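You operate a simulated robot arm through the tools that you are given. There is no shell and no other tool.

Carry out the task below with a simulated robot arm. There is one attempt and no reset: what you move stays moved.

## Task
Fit the green-band ring on the mandrel and tap the plunger home.
Fine: use the round rubber block and put it back; the ring ends round, on the mandrel.

It is judged by the outcome, as a careful person would: the job done as asked, and still so three seconds after it is handed in. It fails if anything else is knocked over, pushed out of place, dropped, spilled or broken.

## Robot
A 6-joint arm with a four-finger gripper, fixed in place. Base frame: the origin is on the floor under the middle of its stand, x ahead of it, y to its left, z up. Lengths are in m, angles in degrees, forces in N, time in s.
It reaches about 1.012 m from its shoulder. Its first joint turns from -166.0 to 166.0 degrees. Payload 3.43 kg.
The tool frame sits at the grasp point between the pads (the TCP): z along the fingers, y along the line on which they close. The tips reach 0.03 m beyond it. The gripper opens to 0.12 m; its body begins 0.085 m behind the TCP.
Orientation is that of the tool frame in the base frame, as a unit quaternion [w, x, y, z]. With the fingers straight down and closing along the base's y, the tool's x points along the base's -x, its y along +y and its z along -z.

## Interface
- The arm moves only by the tool servo_tool. Its argument "commands" is one flat list of numbers, 7 for each row, row after row: the turn, a rotation vector about the base's x, y, z in units of 120 degrees (1.0 is 120 degrees), then the shift along the base's x, y, z in units of 400 mm (1.0 is 400 mm), then the finger opening in m, from 0 to 0.12. In form: [wx, wy, wz, tx, ty, tz, claw, wx, wy, wz, tx, ty, tz, claw, ...]. A call has 1 to 20 rows; each row is the pose to reach, as a shift and turn from the pose commanded when the call began. A call with a number of a shift or a turn outside -1 to 1 is refused whole. Rows are played at 5 a second. More than 0.05 m and 8.6 degrees between two rows, or a gripper value outside its range, and nothing of the call is played. Where a pose cannot be reached the arm comes as near as it can. A force on the tool above 40 N (or 10 N above the force at the start of the call, whichever is more), or a blocked arm, ends the call early, and 0.2 s more pass. Each finger travels about 0.1362 m/s and halts on what it meets, pressing with about 35 N; the grip force reading is that of the motor and also rises with nothing between the fingers. The clock runs only during rows and for 0.2 s after the last one: add rows that repeat a pose to give the fingers time. The reply holds the time, the measured pose of the TCP, the force on the tool along the base axes, the opening and the grip force, in the units named above and with some noise, with the torque about the TCP (base axes, N m) and any sound that the robot's microphone picked up.
- Cameras (640 x 400 px; columns grow to the right, rows downward): "scene" is fixed at [0.22, 0.4986, 1.5836]; the picture's right is [-0.46, -0.89, 0.00], its down [-0.76, 0.39, -0.52] and it looks along [0.46, -0.24, -0.86] (base axes); focal length 293 px, centre (320, 200). "wrist" rides on the gripper at [0.071, -0.017, -0.121] in the tool frame; the picture's right is [0.23, 0.97, 0.00], its down [-0.81, 0.19, -0.55] and it looks along [-0.54, 0.13, 0.83] (tool axes); focal length 275 px, centre (320, 200). There is no depth. A picture from a camera that has moved, and an enlarged one, comes with that camera's place and axes in the base frame and with its lens.
- snapshot(camera): a new picture of that camera. The clock stands still meanwhile.
- zoom(camera, box): a new picture of the part [left, top, right, bottom] of that camera's present view, enlarged. The clock stands still meanwhile.
- close_job(): hands the job in; it is judged then, once.

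Nothing tells you positions but the pictures and the camera data. Unless the task says otherwise, let go and move clear before handing in.

The tools are called by a JSON object that holds its "method" and its "body". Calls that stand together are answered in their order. servo_tool: Moves the arm, as the interface text tells. Its arguments: {"type":"object","properties":{"commands":{"type":"array"}},"required":["commands"]} The other tools are called the same way: snapshot (camera) takes a picture; zoom (camera, box) takes an enlarged picture of a part of a camera's view; close_job () hands the job in.

At the start:

```text
time: 0.0
tool_pos: [0.5425, 0.1838, 1.1513]
orientation: [0.0, 0.0, 1.0, 0.0]
ft_force: [0.0, -0.2, 0.1]
torque: [0.0, 0.03, 0.01]
gripper_width: 0.12
grasp_force: 0.1
```

scene: 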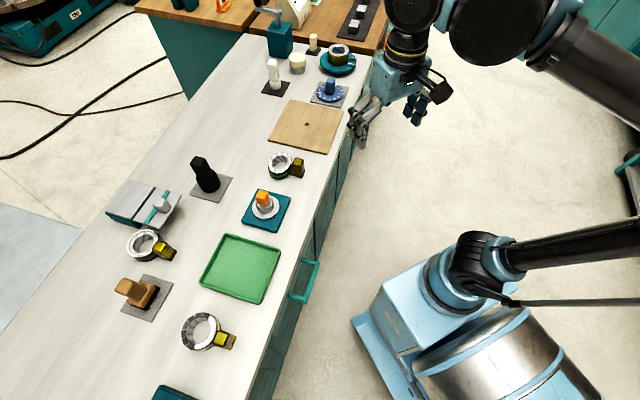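
wrist: 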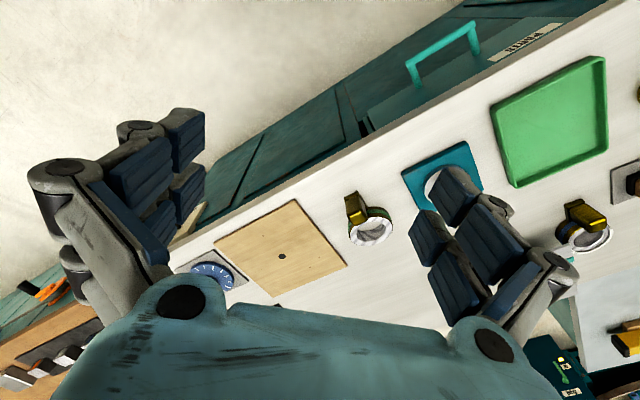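

I see a workbench with several rings with yellow tags, a teal plate with an orange-topped plunger, a green tray and various tools. I'll zoom in on parts of the scene before moving anything.

{"method": "zoom", "body": {"camera": "scene", "box": [230, 130, 330, 240]}}

{"method": "zoom", "body": {"camera": "scene", "box": [90, 140, 250, 330]}}

{"method": "zoom", "body": {"camera": "scene", "box": [240, 0, 380, 110]}}

{"method": "zoom", "body": {"camera": "scene", "box": [140, 280, 280, 400]}}

{"method": "zoom", "body": {"camera": "wrist", "box": [320, 120, 640, 320]}}

```text
3.64 times, centred on (280, 185) of scene
camera zoom: at [0.22, 0.4986, 1.5836], right [-0.46, -0.89, 0.0], down [-0.76, 0.39, -0.52], along [0.46, -0.24, -0.86], focal length 1065 px, centre (466, 254)
```

zoom: 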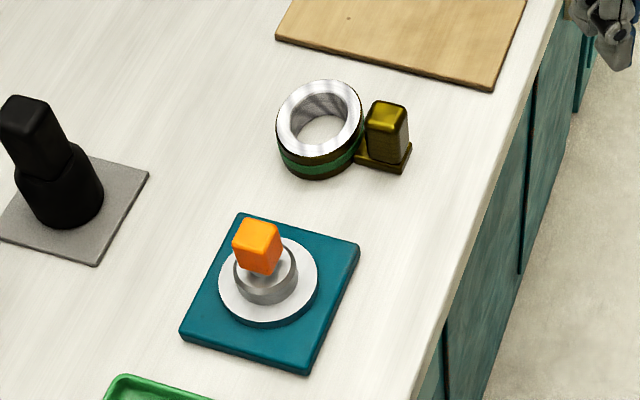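

```text
2.11 times, centred on (170, 235) of scene
camera zoom: at [0.22, 0.4986, 1.5836], right [-0.46, -0.89, 0.0], down [-0.76, 0.39, -0.52], along [0.46, -0.24, -0.86], focal length 616 px, centre (636, 126)
```

zoom: 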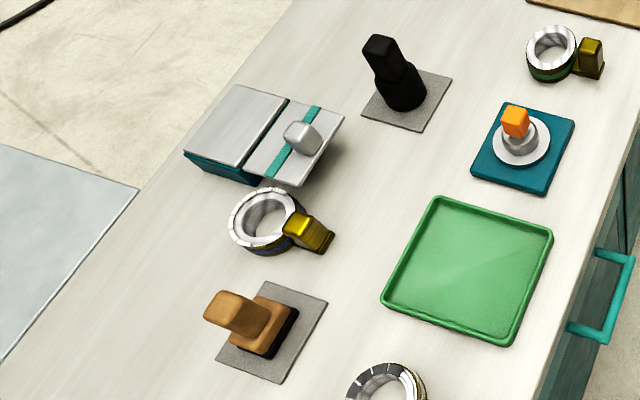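

```text
3.64 times, centred on (310, 55) of scene
camera zoom: at [0.22, 0.4986, 1.5836], right [-0.46, -0.89, 0.0], down [-0.76, 0.39, -0.52], along [0.46, -0.24, -0.86], focal length 1065 px, centre (356, 727)
```

zoom: 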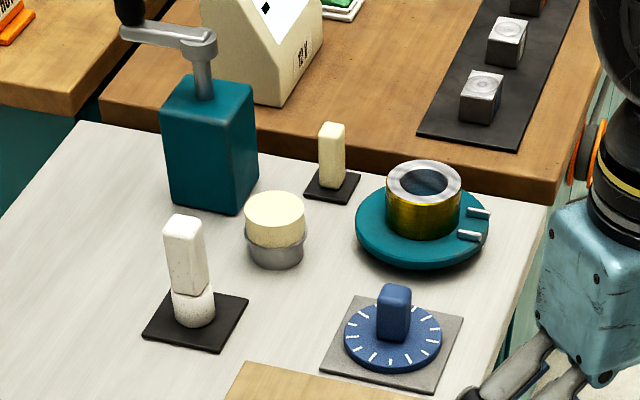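

```text
3.33 times, centred on (210, 340) of scene
camera zoom: at [0.22, 0.4986, 1.5836], right [-0.46, -0.89, 0.0], down [-0.76, 0.39, -0.52], along [0.46, -0.24, -0.86], focal length 976 px, centre (687, -267)
```

zoom: 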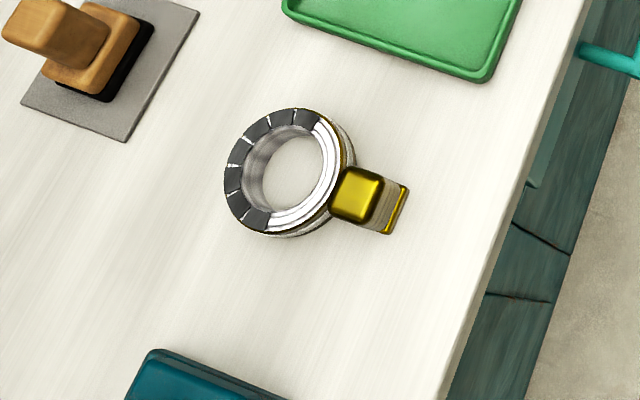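

```text
2.00 times, centred on (480, 220) of wrist
camera zoom: at [0.4715, 0.1676, 1.272], right [-0.23, 0.97, 0.0], down [0.81, 0.19, 0.55], along [0.54, 0.13, -0.83], focal length 551 px, centre (0, 160)
```

zoom: 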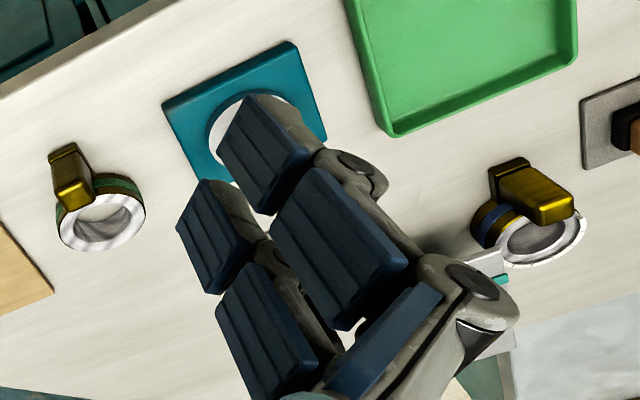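

The green-band ring sits near (0.78, 0.35, 0.86) with its yellow lug facing the robot. The orange-topped plunger is on a teal plate near (0.65, 0.45), and the black round-footed block is near (0.84, 0.57). I'll turn the wrist 45° to look at these more closely from high up.

{"method": "servo_tool", "body": {"commands": [0, 0, 0.0625, 0.03, 0.0, 0, 0.12, 0, 0, 0.125, 0.06, 0.0, 0, 0.12, 0, 0, 0.1875, 0.09, 0.0, 0, 0.12, 0, 0, 0.25, 0.12, 0.0, 0, 0.12, 0, 0, 0.3125, 0.15, 0.0, 0, 0.12, 0, 0, 0.375, 0.17, 0.0, 0, 0.12, 0, 0, 0.375, 0.17, 0.0, 0, 0.12]}}

{"method": "snapshot", "body": {"camera": "wrist"}}

```text
time: 1.6
tool_pos: [0.5969, 0.1833, 1.1573]
orientation: [0.005, -0.384, 0.923, 0.003]
ft_force: [0.0, -0.5, -0.1]
torque: [0.01, -0.01, 0.02]
gripper_width: 0.1199
grasp_force: 0.1
```

```text
taken
camera wrist: at [0.5576, 0.1204, 1.2772], right [-0.85, 0.52, 0.0], down [0.43, 0.7, 0.56], along [0.3, 0.48, -0.83], focal length 275 px, centre (320, 200)
```

wrist: 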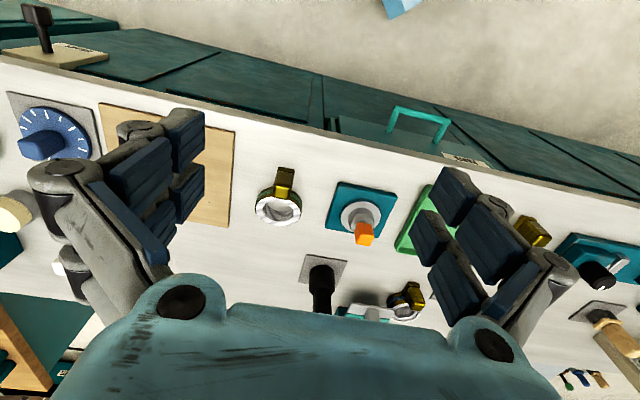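

The wrist view is upside down: the top of the picture is the robot's side. I'll enlarge the ring, the plunger fixture and the blocks.

{"method": "zoom", "body": {"camera": "wrist", "box": [230, 150, 430, 320]}}

{"method": "zoom", "body": {"camera": "wrist", "box": [520, 220, 640, 400]}}

{"method": "zoom", "body": {"camera": "wrist", "box": [0, 80, 120, 290]}}

{"method": "zoom", "body": {"camera": "wrist", "box": [240, 150, 320, 240]}}

```text
2.35 times, centred on (330, 235) of wrist
camera zoom: at [0.5576, 0.1204, 1.2772], right [-0.85, 0.52, 0.0], down [0.43, 0.7, 0.56], along [0.3, 0.48, -0.83], focal length 648 px, centre (296, 118)
```

zoom: 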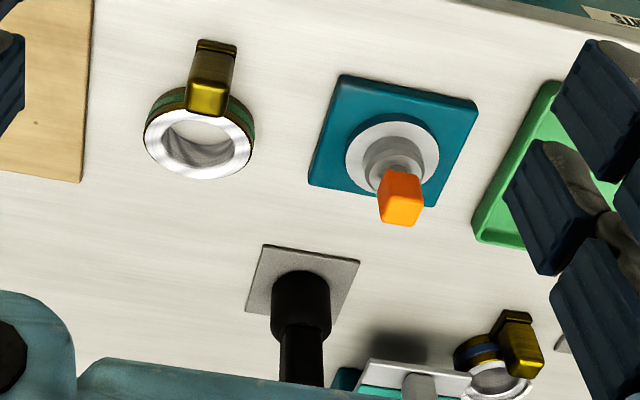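

```text
2.22 times, centred on (580, 310) of wrist
camera zoom: at [0.5576, 0.1204, 1.2772], right [-0.85, 0.52, 0.0], down [0.43, 0.7, 0.56], along [0.3, 0.48, -0.83], focal length 612 px, centre (-258, -44)
```

zoom: 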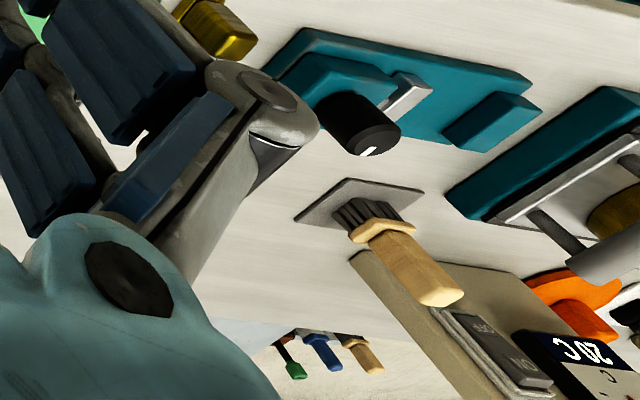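

```text
1.90 times, centred on (60, 185) of wrist
camera zoom: at [0.5576, 0.1204, 1.2772], right [-0.85, 0.52, 0.0], down [0.43, 0.7, 0.56], along [0.3, 0.48, -0.83], focal length 524 px, centre (815, 229)
```

zoom: 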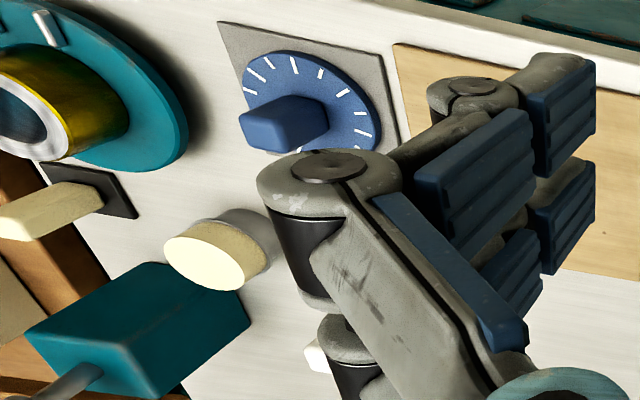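

```text
4.44 times, centred on (280, 195) of wrist
camera zoom: at [0.5576, 0.1204, 1.2772], right [-0.85, 0.52, 0.0], down [0.43, 0.7, 0.56], along [0.3, 0.48, -0.83], focal length 1224 px, centre (498, 222)
```

zoom: 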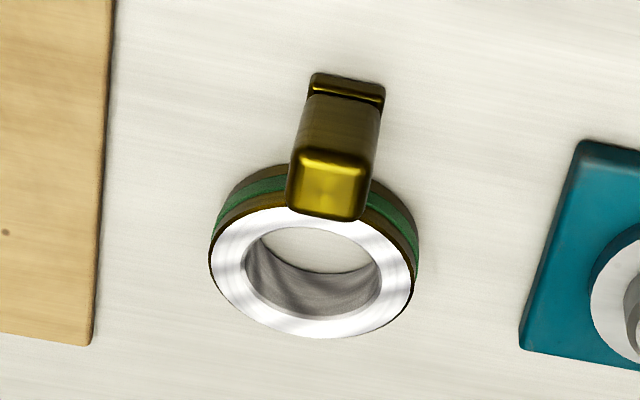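

I take the teal plate's grey cylinder, with the orange top, as the mandrel with its plunger, and the black round-footed one as the rubber block. I'll measure the ring and mandrel more closely before moving.

{"method": "zoom", "body": {"camera": "scene", "box": [262, 145, 310, 185]}}

{"method": "zoom", "body": {"camera": "scene", "box": [236, 180, 296, 236]}}

{"method": "zoom", "body": {"camera": "wrist", "box": [320, 170, 410, 260]}}

{"method": "zoom", "body": {"camera": "wrist", "box": [290, 250, 440, 330]}}

{"method": "zoom", "body": {"camera": "scene", "box": [180, 145, 240, 205]}}

```text
10.00 times, centred on (286, 165) of scene
camera zoom: at [0.22, 0.4986, 1.5836], right [-0.46, -0.89, 0.0], down [-0.76, 0.39, -0.52], along [0.46, -0.24, -0.86], focal length 2928 px, centre (660, 550)
```

zoom: 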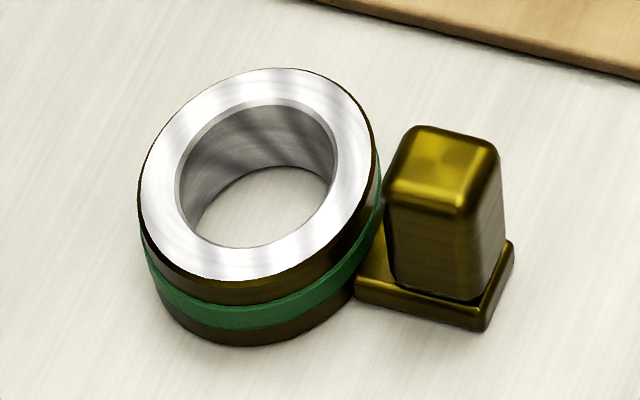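

```text
7.14 times, centred on (266, 208) of scene
camera zoom: at [0.22, 0.4986, 1.5836], right [-0.46, -0.89, 0.0], down [-0.76, 0.39, -0.52], along [0.46, -0.24, -0.86], focal length 2092 px, centre (706, 143)
```

zoom: 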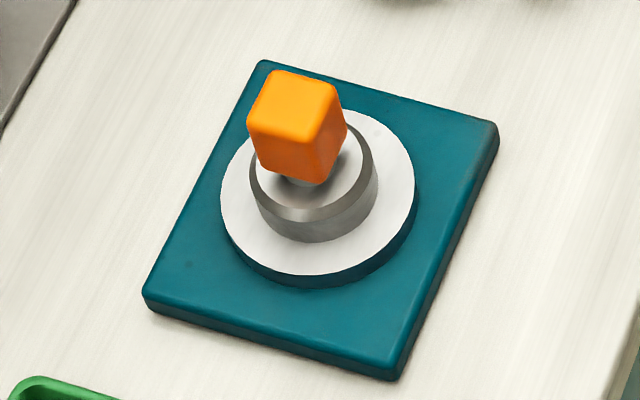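

```text
4.44 times, centred on (365, 215) of wrist
camera zoom: at [0.5576, 0.1204, 1.2772], right [-0.85, 0.52, 0.0], down [0.43, 0.7, 0.56], along [0.3, 0.48, -0.83], focal length 1224 px, centre (120, 133)
```

zoom: 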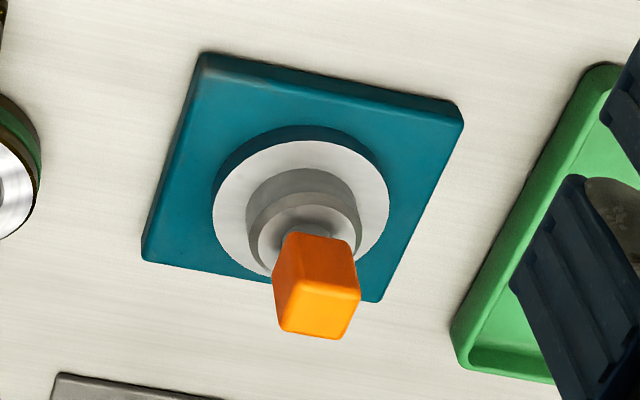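

```text
4.27 times, centred on (365, 290) of wrist
camera zoom: at [0.5576, 0.1204, 1.2772], right [-0.85, 0.52, 0.0], down [0.43, 0.7, 0.56], along [0.3, 0.48, -0.83], focal length 1174 px, centre (128, -184)
```

zoom: 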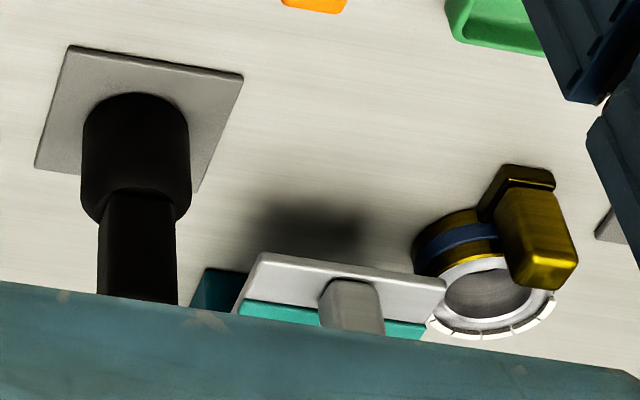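

```text
6.67 times, centred on (210, 175) of scene
camera zoom: at [0.22, 0.4986, 1.5836], right [-0.46, -0.89, 0.0], down [-0.76, 0.39, -0.52], along [0.46, -0.24, -0.86], focal length 1952 px, centre (1053, 367)
```

zoom: 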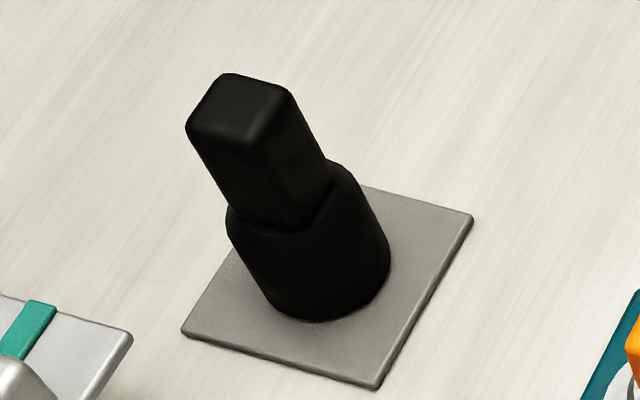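

The ring looks slightly oval, about 88 mm across the lug direction and 75 mm along it. The mandrel is about 50 mm across. I'll bring the camera closer to the ring for an accurate measurement, staying above z=1.0.

{"method": "servo_tool", "body": {"commands": [0, 0, 0.02, 0.07, 0.02, -0.06, 0.12, 0, 0, 0.04, 0.14, 0.04, -0.12, 0.12, 0, 0, 0.06, 0.21, 0.06, -0.18, 0.12, 0, 0, 0.08, 0.28, 0.08, -0.24, 0.12, 0, 0, 0.1, 0.34, 0.1, -0.3, 0.12, 0, 0, 0.125, 0.37, 0.117, -0.33, 0.12, 0, 0, 0.125, 0.37, 0.117, -0.33, 0.12, 0, 0, 0.125, 0.37, 0.117, -0.33, 0.12, 0, 0, 0.125, 0.37, 0.117, -0.33, 0.12]}}

{"method": "snapshot", "body": {"camera": "wrist"}}

```text
time: 3.6
tool_pos: [0.7457, 0.2296, 1.0248]
orientation: [0.004, -0.501, 0.866, 0.004]
ft_force: [-0.9, 0.0, 1.1]
torque: [0.0, -0.02, -0.02]
gripper_width: 0.1198
grasp_force: 0.1
```

```text
taken
camera wrist: at [0.723, 0.1589, 1.145], right [-0.96, 0.29, 0.0], down [0.24, 0.79, 0.56], along [0.16, 0.54, -0.83], focal length 275 px, centre (320, 200)
```

wrist: 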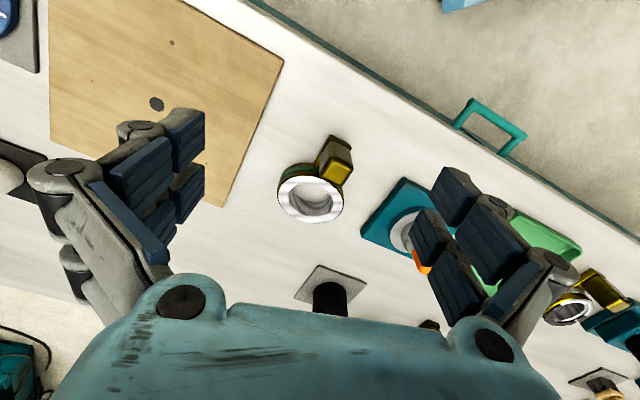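

{"method": "zoom", "body": {"camera": "wrist", "box": [260, 125, 372, 235]}}

{"method": "zoom", "body": {"camera": "wrist", "box": [350, 165, 470, 300]}}

```text
3.64 times, centred on (316, 180) of wrist
camera zoom: at [0.723, 0.1589, 1.145], right [-0.96, 0.29, 0.0], down [0.24, 0.79, 0.56], along [0.16, 0.54, -0.83], focal length 1001 px, centre (334, 273)
```

zoom: 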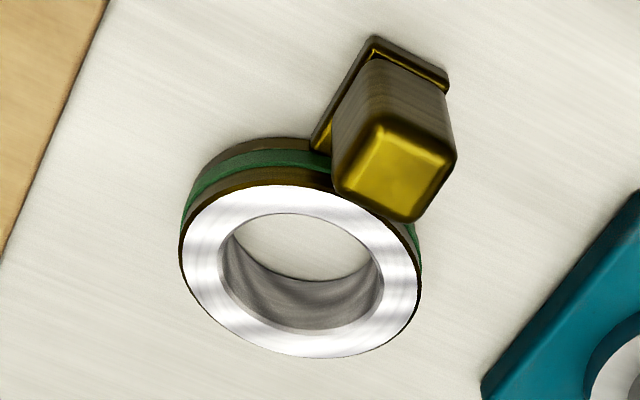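

```text
2.96 times, centred on (410, 232) of wrist
camera zoom: at [0.723, 0.1589, 1.145], right [-0.96, 0.29, 0.0], down [0.24, 0.79, 0.56], along [0.16, 0.54, -0.83], focal length 816 px, centre (53, 104)
```

zoom: 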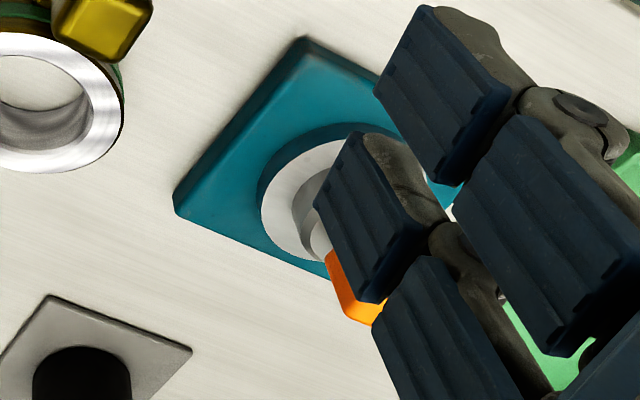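

{"method": "zoom", "body": {"camera": "scene", "box": [170, 300, 250, 360]}}

{"method": "zoom", "body": {"camera": "scene", "box": [115, 215, 185, 275]}}

{"method": "zoom", "body": {"camera": "scene", "box": [256, 185, 280, 225]}}

{"method": "zoom", "body": {"camera": "scene", "box": [100, 260, 180, 330]}}

```text
6.67 times, centred on (210, 330) of scene
camera zoom: at [0.22, 0.4986, 1.5836], right [-0.46, -0.89, 0.0], down [-0.76, 0.39, -0.52], along [0.46, -0.24, -0.86], focal length 1952 px, centre (1053, -667)
```

zoom: 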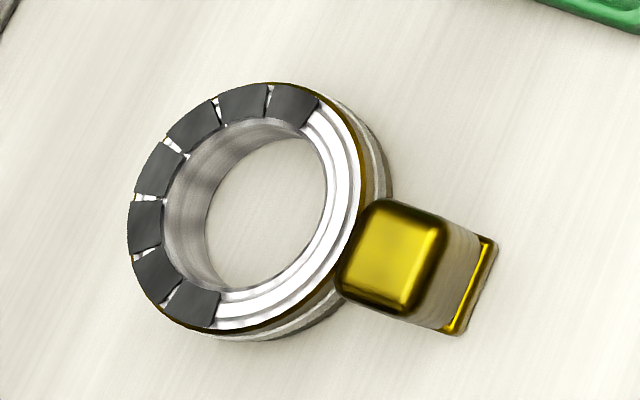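

```text
6.67 times, centred on (150, 245) of scene
camera zoom: at [0.22, 0.4986, 1.5836], right [-0.46, -0.89, 0.0], down [-0.76, 0.39, -0.52], along [0.46, -0.24, -0.86], focal length 1952 px, centre (1453, -100)
```

zoom: 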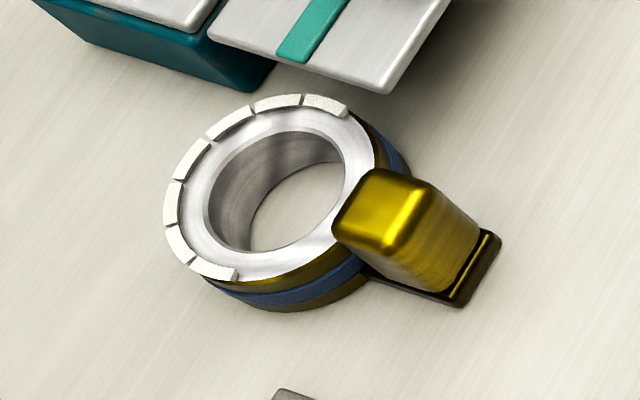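

```text
10.00 times, centred on (268, 205) of scene
camera zoom: at [0.22, 0.4986, 1.5836], right [-0.46, -0.89, 0.0], down [-0.76, 0.39, -0.52], along [0.46, -0.24, -0.86], focal length 2928 px, centre (840, 150)
```

zoom: 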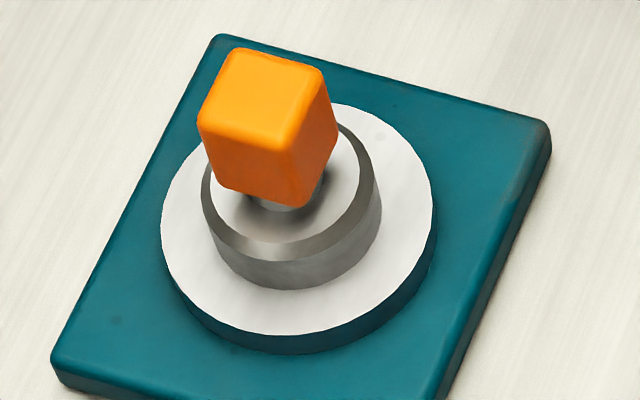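

```text
5.71 times, centred on (140, 295) of scene
camera zoom: at [0.22, 0.4986, 1.5836], right [-0.46, -0.89, 0.0], down [-0.76, 0.39, -0.52], along [0.46, -0.24, -0.86], focal length 1673 px, centre (1349, -343)
```

zoom: 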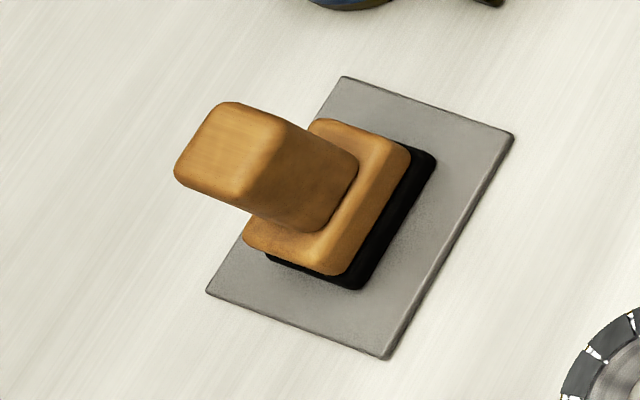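

The green ring does measure as oval, while the other two rings look round. I'll check the bore against the mandrel diameter with strong zooms on the edges.

{"method": "zoom", "body": {"camera": "scene", "box": [264, 150, 304, 180]}}

{"method": "zoom", "body": {"camera": "scene", "box": [250, 186, 282, 216]}}

{"method": "zoom", "body": {"camera": "wrist", "box": [272, 165, 350, 230]}}

```text
13.33 times, centred on (284, 165) of scene
camera zoom: at [0.22, 0.4986, 1.5836], right [-0.46, -0.89, 0.0], down [-0.76, 0.39, -0.52], along [0.46, -0.24, -0.86], focal length 3905 px, centre (800, 667)
```

zoom: 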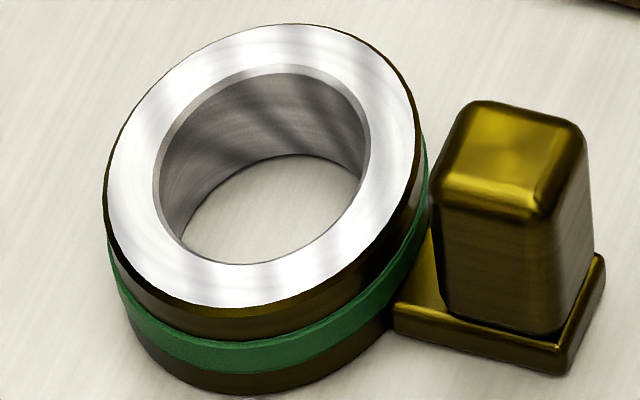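

```text
13.33 times, centred on (266, 201) of scene
camera zoom: at [0.22, 0.4986, 1.5836], right [-0.46, -0.89, 0.0], down [-0.76, 0.39, -0.52], along [0.46, -0.24, -0.86], focal length 3905 px, centre (1040, 187)
```

zoom: 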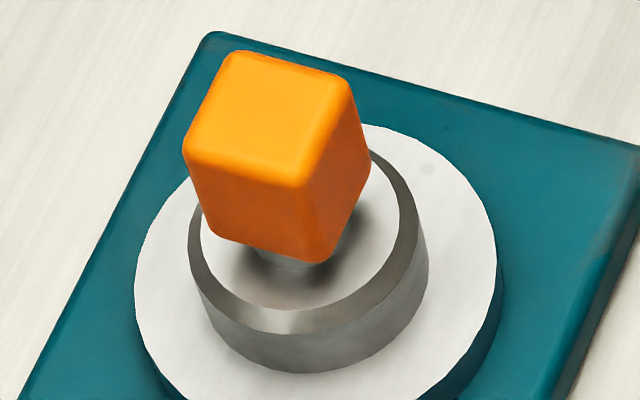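

```text
6.15 times, centred on (311, 198) of wrist
camera zoom: at [0.723, 0.1589, 1.145], right [-0.96, 0.29, 0.0], down [0.24, 0.79, 0.56], along [0.16, 0.54, -0.83], focal length 1694 px, centre (375, 215)
```

zoom: 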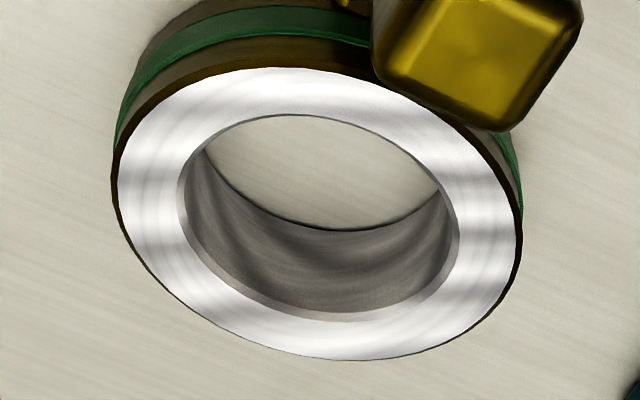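

The ring is clearly oval, about 88 × 70 mm, with its long axis at about 137°, square to the lug, which points at about 226°. Its short bore of about 46 mm will not pass the 51 mm mandrel. I'll grip the ring gently across its long axis so that it becomes round, and I start by hovering over it at the right yaw.

{"method": "servo_tool", "body": {"commands": [0, 0, -0.03, 0.03, 0.075, -0.01, 0.12, 0, 0, -0.06, 0.06, 0.15, -0.02, 0.12, 0, 0, -0.09, 0.09, 0.225, -0.03, 0.12, 0, 0, -0.113, 0.113, 0.2885, -0.05, 0.12, 0, 0, -0.113, 0.113, 0.2885, -0.05, 0.12, 0, 0, -0.113, 0.113, 0.2885, -0.05, 0.12]}}

{"method": "snapshot", "body": {"camera": "wrist"}}

{"method": "snapshot", "body": {"camera": "scene"}}

```text
time: 5.0
tool_pos: [0.7887, 0.3456, 1.0049]
orientation: [0.005, -0.395, 0.919, 0.003]
ft_force: [-0.5, 0.8, -0.1]
torque: [0.0, -0.01, 0.04]
gripper_width: 0.1198
grasp_force: 0.0
```

```text
taken
camera wrist: at [0.752, 0.282, 1.1248], right [-0.86, 0.5, 0.0], down [0.42, 0.71, 0.56], along [0.28, 0.49, -0.83], focal length 275 px, centre (320, 200)
```

wrist: 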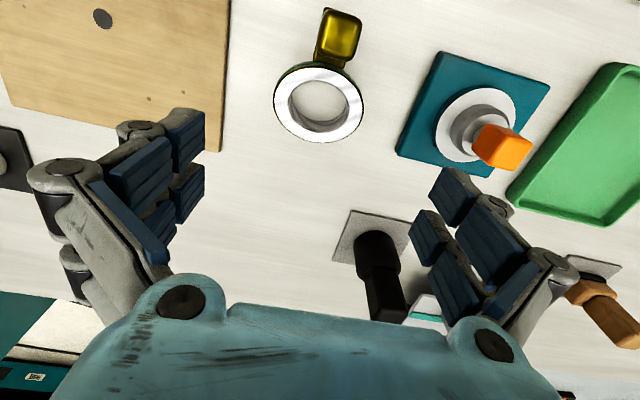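

```text
taken
```

scene: 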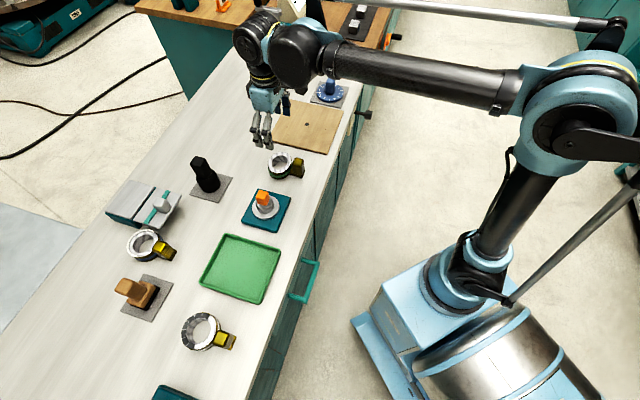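

{"method": "zoom", "body": {"camera": "wrist", "box": [265, 0, 375, 150]}}

{"method": "zoom", "body": {"camera": "wrist", "box": [390, 45, 555, 180]}}

{"method": "zoom", "body": {"camera": "wrist", "box": [325, 200, 455, 330]}}

```text
2.67 times, centred on (320, 75) of wrist
camera zoom: at [0.752, 0.282, 1.1248], right [-0.86, 0.5, 0.0], down [0.42, 0.71, 0.56], along [0.28, 0.49, -0.83], focal length 734 px, centre (320, 533)
```

zoom: 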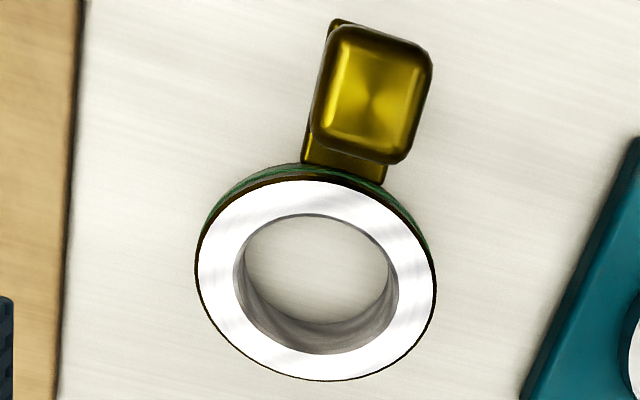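

```text
2.96 times, centred on (472, 112) of wrist
camera zoom: at [0.752, 0.282, 1.1248], right [-0.86, 0.5, 0.0], down [0.42, 0.71, 0.56], along [0.28, 0.49, -0.83], focal length 816 px, centre (-132, 459)
```

zoom: 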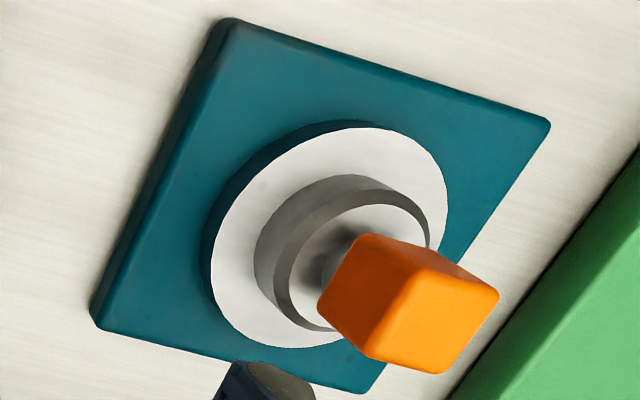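

```text
3.08 times, centred on (390, 265) of wrist
camera zoom: at [0.752, 0.282, 1.1248], right [-0.86, 0.5, 0.0], down [0.42, 0.71, 0.56], along [0.28, 0.49, -0.83], focal length 847 px, centre (105, 0)
```

zoom: 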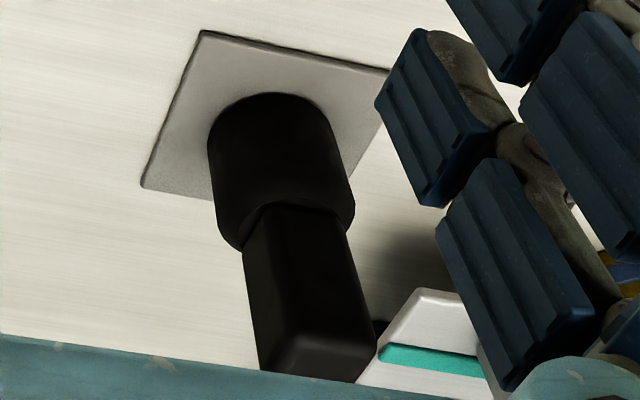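

The tool is centred over the ring at the right yaw. I'll come down to z≈0.90 with the gripper fully open and check the clearance.

{"method": "servo_tool", "body": {"commands": [0, 0, 0, 0.003, 0, -0.09, 0.12, 0, 0, 0, 0.003, 0, -0.18, 0.12, 0, 0, 0, 0.003, 0, -0.26, 0.12, 0, 0, 0, 0.003, 0, -0.26, 0.12, 0, 0, 0, 0.003, 0, -0.26, 0.12]}}

{"method": "snapshot", "body": {"camera": "wrist"}}

```text
time: 6.2
tool_pos: [0.7921, 0.3456, 0.9003]
orientation: [0.005, -0.395, 0.919, 0.003]
ft_force: [-0.4, 0.1, 0.0]
torque: [-0.03, -0.03, -0.02]
gripper_width: 0.1202
grasp_force: 0.0
```

```text
taken
camera wrist: at [0.7539, 0.2816, 1.0203], right [-0.86, 0.5, 0.0], down [0.41, 0.71, 0.56], along [0.28, 0.49, -0.83], focal length 275 px, centre (320, 200)
```

wrist: 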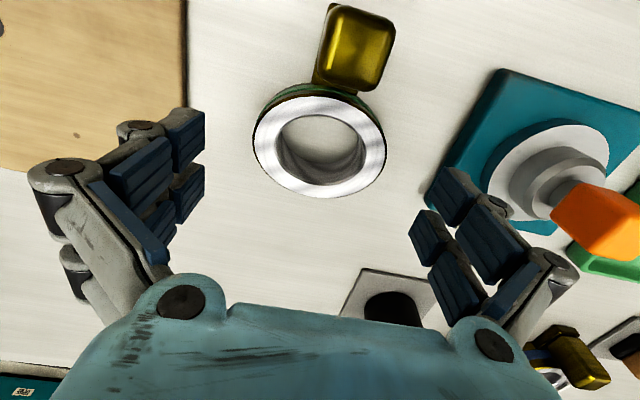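

The ring is centred between the fingers. I'll narrow the gripper to 0.105 so the outer fingers clear the teal plate, then lower to z≈0.858.

{"method": "servo_tool", "body": {"commands": [0, 0, 0, -0.002, 0, 0, 0.105, 0, 0, 0, -0.002, 0, -0.05, 0.105, 0, 0, 0, -0.002, 0, -0.08, 0.105, 0, 0, 0, -0.002, 0, -0.106, 0.105, 0, 0, 0, -0.002, 0, -0.106, 0.105, 0, 0, 0, -0.002, 0, -0.106, 0.105]}}

{"method": "snapshot", "body": {"camera": "wrist"}}

{"method": "zoom", "body": {"camera": "scene", "box": [230, 120, 330, 230]}}

```text
time: 7.6
tool_pos: [0.7911, 0.3464, 0.8584]
orientation: [0.005, -0.395, 0.919, 0.003]
ft_force: [-0.1, 0.0, 0.3]
torque: [-0.01, 0.02, 0.01]
gripper_width: 0.105
grasp_force: 0.1
```

```text
taken
camera wrist: at [0.7525, 0.2826, 0.9787], right [-0.86, 0.5, 0.0], down [0.41, 0.71, 0.56], along [0.28, 0.49, -0.83], focal length 275 px, centre (320, 200)
```

wrist: 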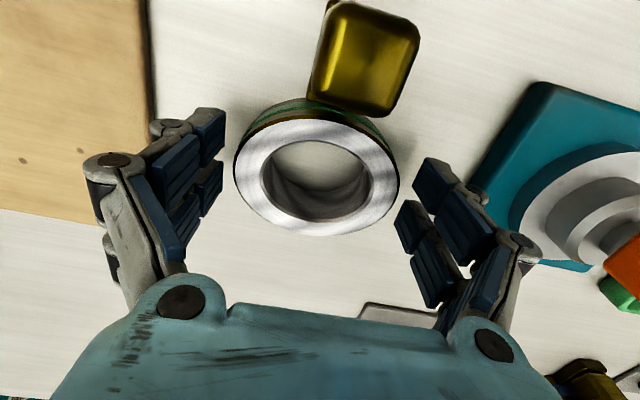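

```text
3.64 times, centred on (280, 175) of scene
camera zoom: at [0.22, 0.4986, 1.5836], right [-0.46, -0.89, 0.0], down [-0.76, 0.39, -0.52], along [0.46, -0.24, -0.86], focal length 1065 px, centre (466, 291)
```

zoom: 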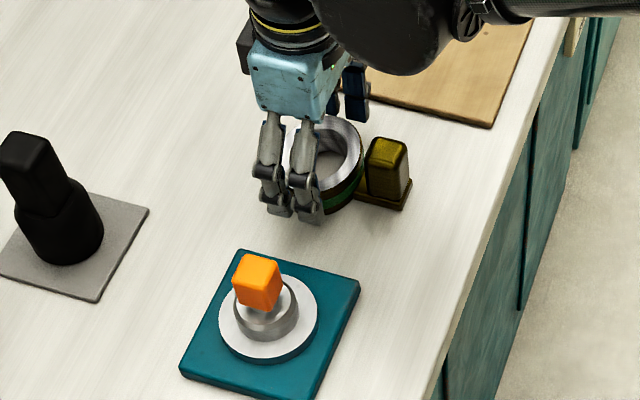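

The fingers straddle the ring's long axis. I'll close slowly and watch for contact and change of shape.

{"method": "servo_tool", "body": {"commands": [0, 0, 0, 0, 0, 0, 0.098, 0, 0, 0, 0, 0, 0, 0.092, 0, 0, 0, 0, 0, 0, 0.088, 0, 0, 0, 0, 0, 0, 0.086, 0, 0, 0, 0, 0, 0, 0.085, 0, 0, 0, 0, 0, 0, 0.085, 0, 0, 0, 0, 0, 0, 0.085]}}

{"method": "snapshot", "body": {"camera": "wrist"}}

{"method": "zoom", "body": {"camera": "scene", "box": [240, 130, 310, 190]}}

```text
time: 9.2
tool_pos: [0.7899, 0.346, 0.8606]
orientation: [0.004, -0.395, 0.919, 0.003]
ft_force: [-0.7, -0.1, 0.2]
torque: [-0.02, -0.03, -0.02]
gripper_width: 0.085
grasp_force: 0.1
```

```text
taken
camera wrist: at [0.7526, 0.2826, 0.9788], right [-0.86, 0.5, 0.0], down [0.41, 0.71, 0.56], along [0.28, 0.49, -0.83], focal length 275 px, centre (320, 200)
```

wrist: 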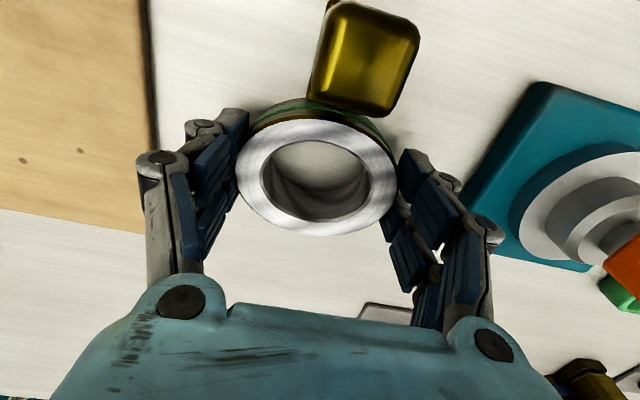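

```text
6.67 times, centred on (275, 160) of scene
camera zoom: at [0.22, 0.4986, 1.5836], right [-0.46, -0.89, 0.0], down [-0.76, 0.39, -0.52], along [0.46, -0.24, -0.86], focal length 1952 px, centre (620, 467)
```

zoom: 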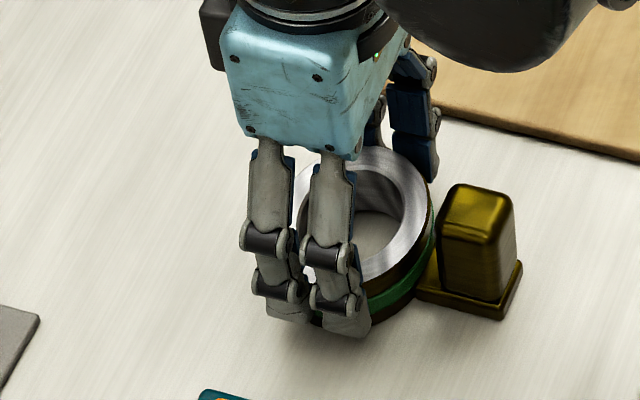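

{"method": "servo_tool", "body": {"commands": [0, 0, 0, 0, 0, 0, 0.084, 0, 0, 0, 0, 0, 0, 0.083, 0, 0, 0, 0, 0, 0, 0.083, 0, 0, 0, 0, 0, 0, 0.083]}}

{"method": "zoom", "body": {"camera": "wrist", "box": [200, 80, 440, 250]}}

```text
time: 10.2
tool_pos: [0.7906, 0.3473, 0.8599]
orientation: [0.005, -0.395, 0.919, 0.003]
ft_force: [-0.3, -0.3, -0.5]
torque: [0.0, 0.02, 0.03]
gripper_width: 0.083
grasp_force: 0.1
```

```text
2.35 times, centred on (320, 165) of wrist
camera zoom: at [0.7525, 0.2826, 0.9788], right [-0.86, 0.5, 0.0], down [0.41, 0.71, 0.56], along [0.28, 0.49, -0.83], focal length 648 px, centre (320, 282)
```

zoom: 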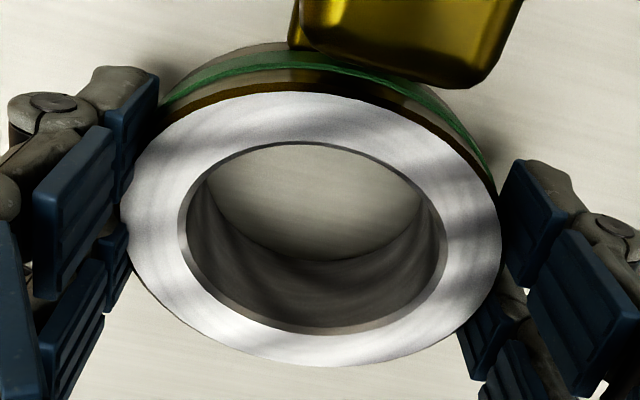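

{"method": "servo_tool", "body": {"commands": [0, 0, 0, 0, 0, 0, 0.082, 0, 0, 0, 0, 0, 0, 0.081, 0, 0, 0, 0, 0, 0, 0.081, 0, 0, 0, 0, 0, 0, 0.081]}}

{"method": "zoom", "body": {"camera": "wrist", "box": [200, 80, 440, 250]}}

```text
time: 11.2
tool_pos: [0.7908, 0.3465, 0.8596]
orientation: [0.006, -0.395, 0.919, 0.004]
ft_force: [0.4, -0.6, 0.8]
torque: [-0.01, 0.02, -0.01]
gripper_width: 0.0813
grasp_force: 0.3
```

```text
2.35 times, centred on (320, 165) of wrist
camera zoom: at [0.7526, 0.2826, 0.9788], right [-0.86, 0.5, 0.0], down [0.41, 0.71, 0.56], along [0.28, 0.49, -0.83], focal length 648 px, centre (320, 282)
```

zoom: 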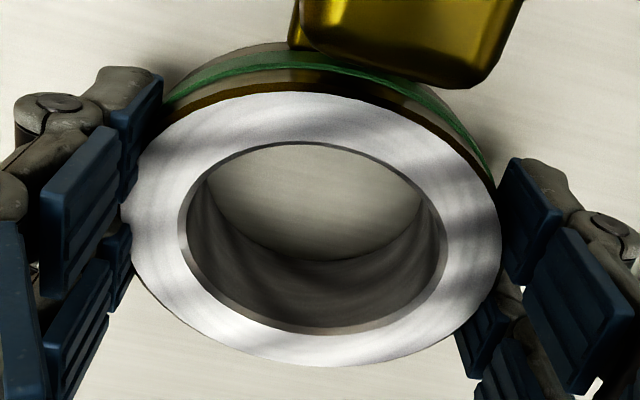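

First contact seems to be at about 0.081. I'll keep squeezing in small steps.

{"method": "servo_tool", "body": {"commands": [0, 0, 0, 0, 0, 0, 0.08, 0, 0, 0, 0, 0, 0, 0.079, 0, 0, 0, 0, 0, 0, 0.079, 0, 0, 0, 0, 0, 0, 0.079]}}

{"method": "zoom", "body": {"camera": "wrist", "box": [200, 80, 440, 250]}}

```text
time: 12.2
tool_pos: [0.791, 0.3465, 0.8591]
orientation: [0.006, -0.394, 0.919, 0.003]
ft_force: [0.2, 0.4, 1.0]
torque: [0.01, -0.02, 0.02]
gripper_width: 0.0794
grasp_force: 0.3
```

```text
2.35 times, centred on (320, 165) of wrist
camera zoom: at [0.7526, 0.2826, 0.9788], right [-0.86, 0.5, 0.0], down [0.41, 0.71, 0.56], along [0.28, 0.49, -0.83], focal length 648 px, centre (320, 282)
```

zoom: 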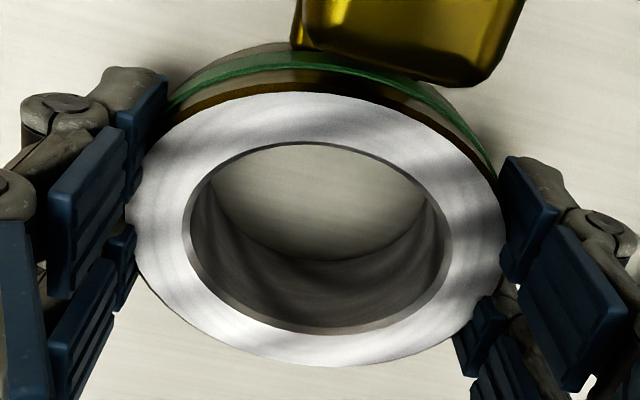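

{"method": "servo_tool", "body": {"commands": [0, 0, 0, 0, 0, 0, 0.078, 0, 0, 0, 0, 0, 0, 0.077, 0, 0, 0, 0, 0, 0, 0.077, 0, 0, 0, 0, 0, 0, 0.077]}}

{"method": "zoom", "body": {"camera": "wrist", "box": [200, 80, 440, 250]}}

{"method": "zoom", "body": {"camera": "scene", "box": [250, 140, 310, 190]}}

```text
time: 13.2
tool_pos: [0.7915, 0.3476, 0.86]
orientation: [0.005, -0.394, 0.919, 0.003]
ft_force: [1.7, 0.0, 6.7]
torque: [-0.03, -0.03, -0.02]
gripper_width: 0.0781
grasp_force: 34.6
```

```text
2.35 times, centred on (320, 165) of wrist
camera zoom: at [0.7525, 0.2826, 0.9789], right [-0.86, 0.5, 0.0], down [0.41, 0.71, 0.56], along [0.28, 0.49, -0.83], focal length 648 px, centre (320, 282)
```

zoom: 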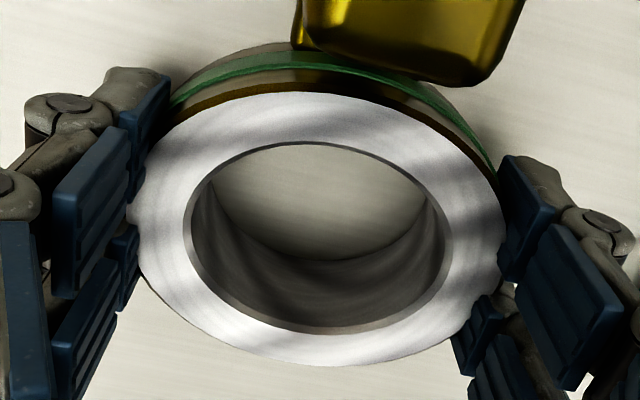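

```text
8.00 times, centred on (280, 165) of scene
camera zoom: at [0.22, 0.4986, 1.5836], right [-0.46, -0.89, 0.0], down [-0.76, 0.39, -0.52], along [0.46, -0.24, -0.86], focal length 2343 px, centre (640, 480)
```

zoom: 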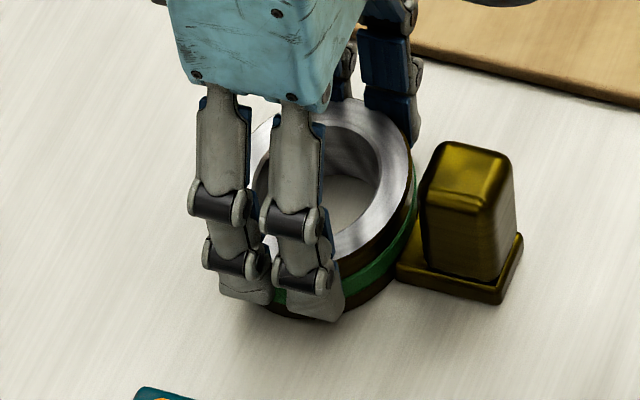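

The grip now reads 34.6 N at an opening of 0.078. I'll check whether the ring has actually changed shape before going on.

{"method": "zoom", "body": {"camera": "scene", "box": [264, 150, 304, 180]}}

{"method": "zoom", "body": {"camera": "wrist", "box": [235, 105, 410, 230]}}

```text
13.33 times, centred on (284, 165) of scene
camera zoom: at [0.22, 0.4986, 1.5836], right [-0.46, -0.89, 0.0], down [-0.76, 0.39, -0.52], along [0.46, -0.24, -0.86], focal length 3905 px, centre (800, 667)
```

zoom: 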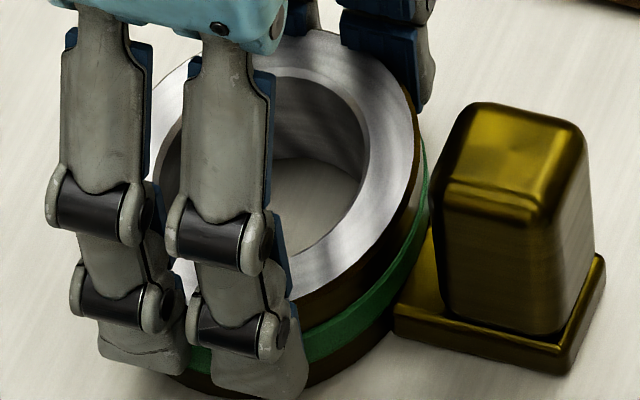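

```text
3.20 times, centred on (322, 168) of wrist
camera zoom: at [0.7525, 0.2826, 0.9789], right [-0.86, 0.5, 0.0], down [0.41, 0.71, 0.56], along [0.28, 0.49, -0.83], focal length 881 px, centre (312, 304)
```

zoom: 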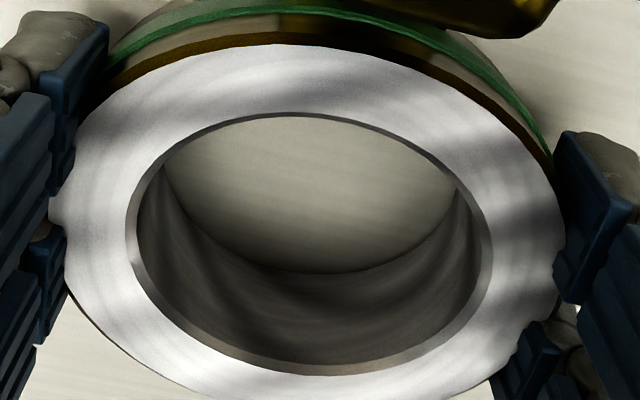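

The ring holds its shape and is firmly gripped between pads set off its apex. It sits centred and level, so I'll lift it straight up slowly and check that it comes along.

{"method": "servo_tool", "body": {"commands": [0, 0, 0, 0, 0, 0, 0.075, 0, 0, 0, 0, 0, 0.03, 0.075, 0, 0, 0, 0, 0, 0.08, 0.075, 0, 0, 0, 0, 0, 0.14, 0.075, 0, 0, 0, 0, 0, 0.2, 0.075, 0, 0, 0, 0, 0, 0.27, 0.075, 0, 0, 0, 0, 0, 0.35, 0.075, 0, 0, 0, 0, 0, 0.35, 0.075, 0, 0, 0, 0, 0, 0.35, 0.075]}}

{"method": "snapshot", "body": {"camera": "wrist"}}

{"method": "zoom", "body": {"camera": "scene", "box": [220, 90, 330, 220]}}

```text
time: 15.2
tool_pos: [0.7915, 0.3483, 0.9986]
orientation: [0.006, -0.395, 0.919, 0.003]
ft_force: [0.7, 0.1, -3.0]
torque: [0.02, -0.03, -0.01]
gripper_width: 0.0785
grasp_force: 34.5
```

```text
taken
camera wrist: at [0.7532, 0.2828, 1.1188], right [-0.86, 0.5, 0.0], down [0.41, 0.71, 0.56], along [0.28, 0.49, -0.83], focal length 275 px, centre (320, 200)
```

wrist: 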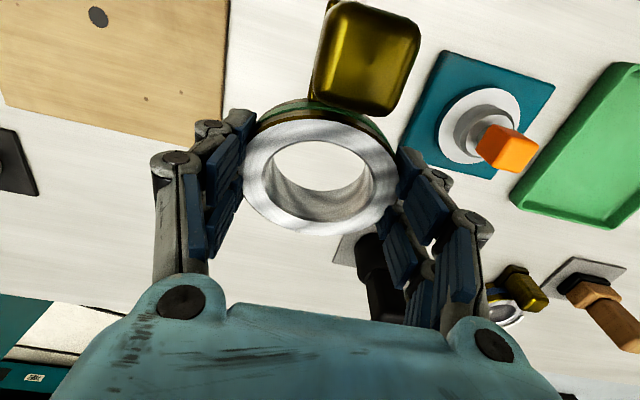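

```text
3.08 times, centred on (275, 155) of scene
camera zoom: at [0.22, 0.4986, 1.5836], right [-0.46, -0.89, 0.0], down [-0.76, 0.39, -0.52], along [0.46, -0.24, -0.86], focal length 901 px, centre (458, 338)
```

zoom: 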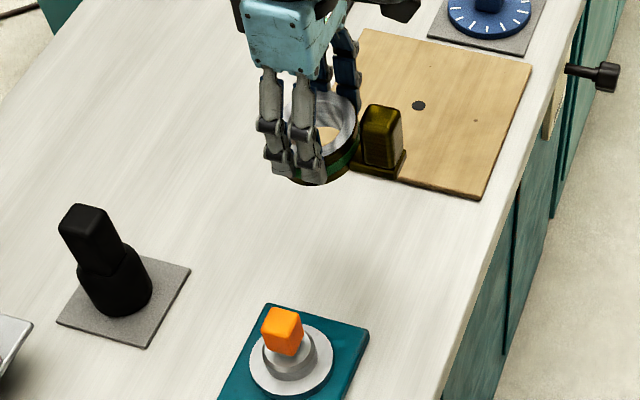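

The ring lifts cleanly, weighing about 0.3 kg. Next I'll carry it level over the mandrel at this height and check the alignment through the bore.

{"method": "servo_tool", "body": {"commands": [0, 0, 0, -0.06, 0.048, 0, 0.075, 0, 0, 0, -0.12, 0.096, 0, 0.075, 0, 0, 0, -0.18, 0.144, 0, 0.075, 0, 0, 0, -0.24, 0.192, 0, 0.075, 0, 0, 0, -0.29, 0.232, 0, 0.075, 0, 0, 0, -0.3135, 0.25, 0, 0.075, 0, 0, 0, -0.3135, 0.25, 0, 0.075, 0, 0, 0, -0.3135, 0.25, 0, 0.075]}}

{"method": "snapshot", "body": {"camera": "wrist"}}

{"method": "zoom", "body": {"camera": "scene", "box": [220, 130, 320, 240]}}

```text
time: 17.0
tool_pos: [0.6661, 0.4453, 0.999]
orientation: [0.005, -0.394, 0.919, 0.003]
ft_force: [0.0, -0.8, -1.8]
torque: [0.06, -0.01, 0.03]
gripper_width: 0.0784
grasp_force: 34.6
```

```text
taken
camera wrist: at [0.6274, 0.3821, 1.1189], right [-0.86, 0.5, 0.0], down [0.41, 0.71, 0.56], along [0.28, 0.49, -0.83], focal length 275 px, centre (320, 200)
```

wrist: 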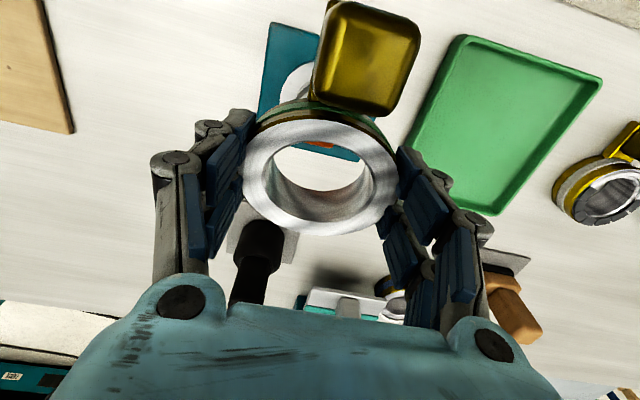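

```text
3.64 times, centred on (270, 185) of scene
camera zoom: at [0.22, 0.4986, 1.5836], right [-0.46, -0.89, 0.0], down [-0.76, 0.39, -0.52], along [0.46, -0.24, -0.86], focal length 1065 px, centre (502, 254)
```

zoom: 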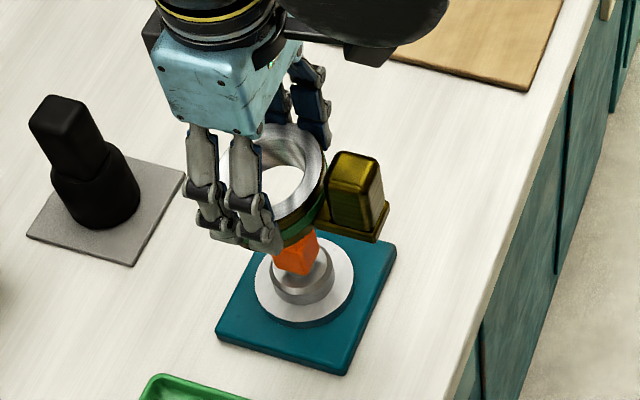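

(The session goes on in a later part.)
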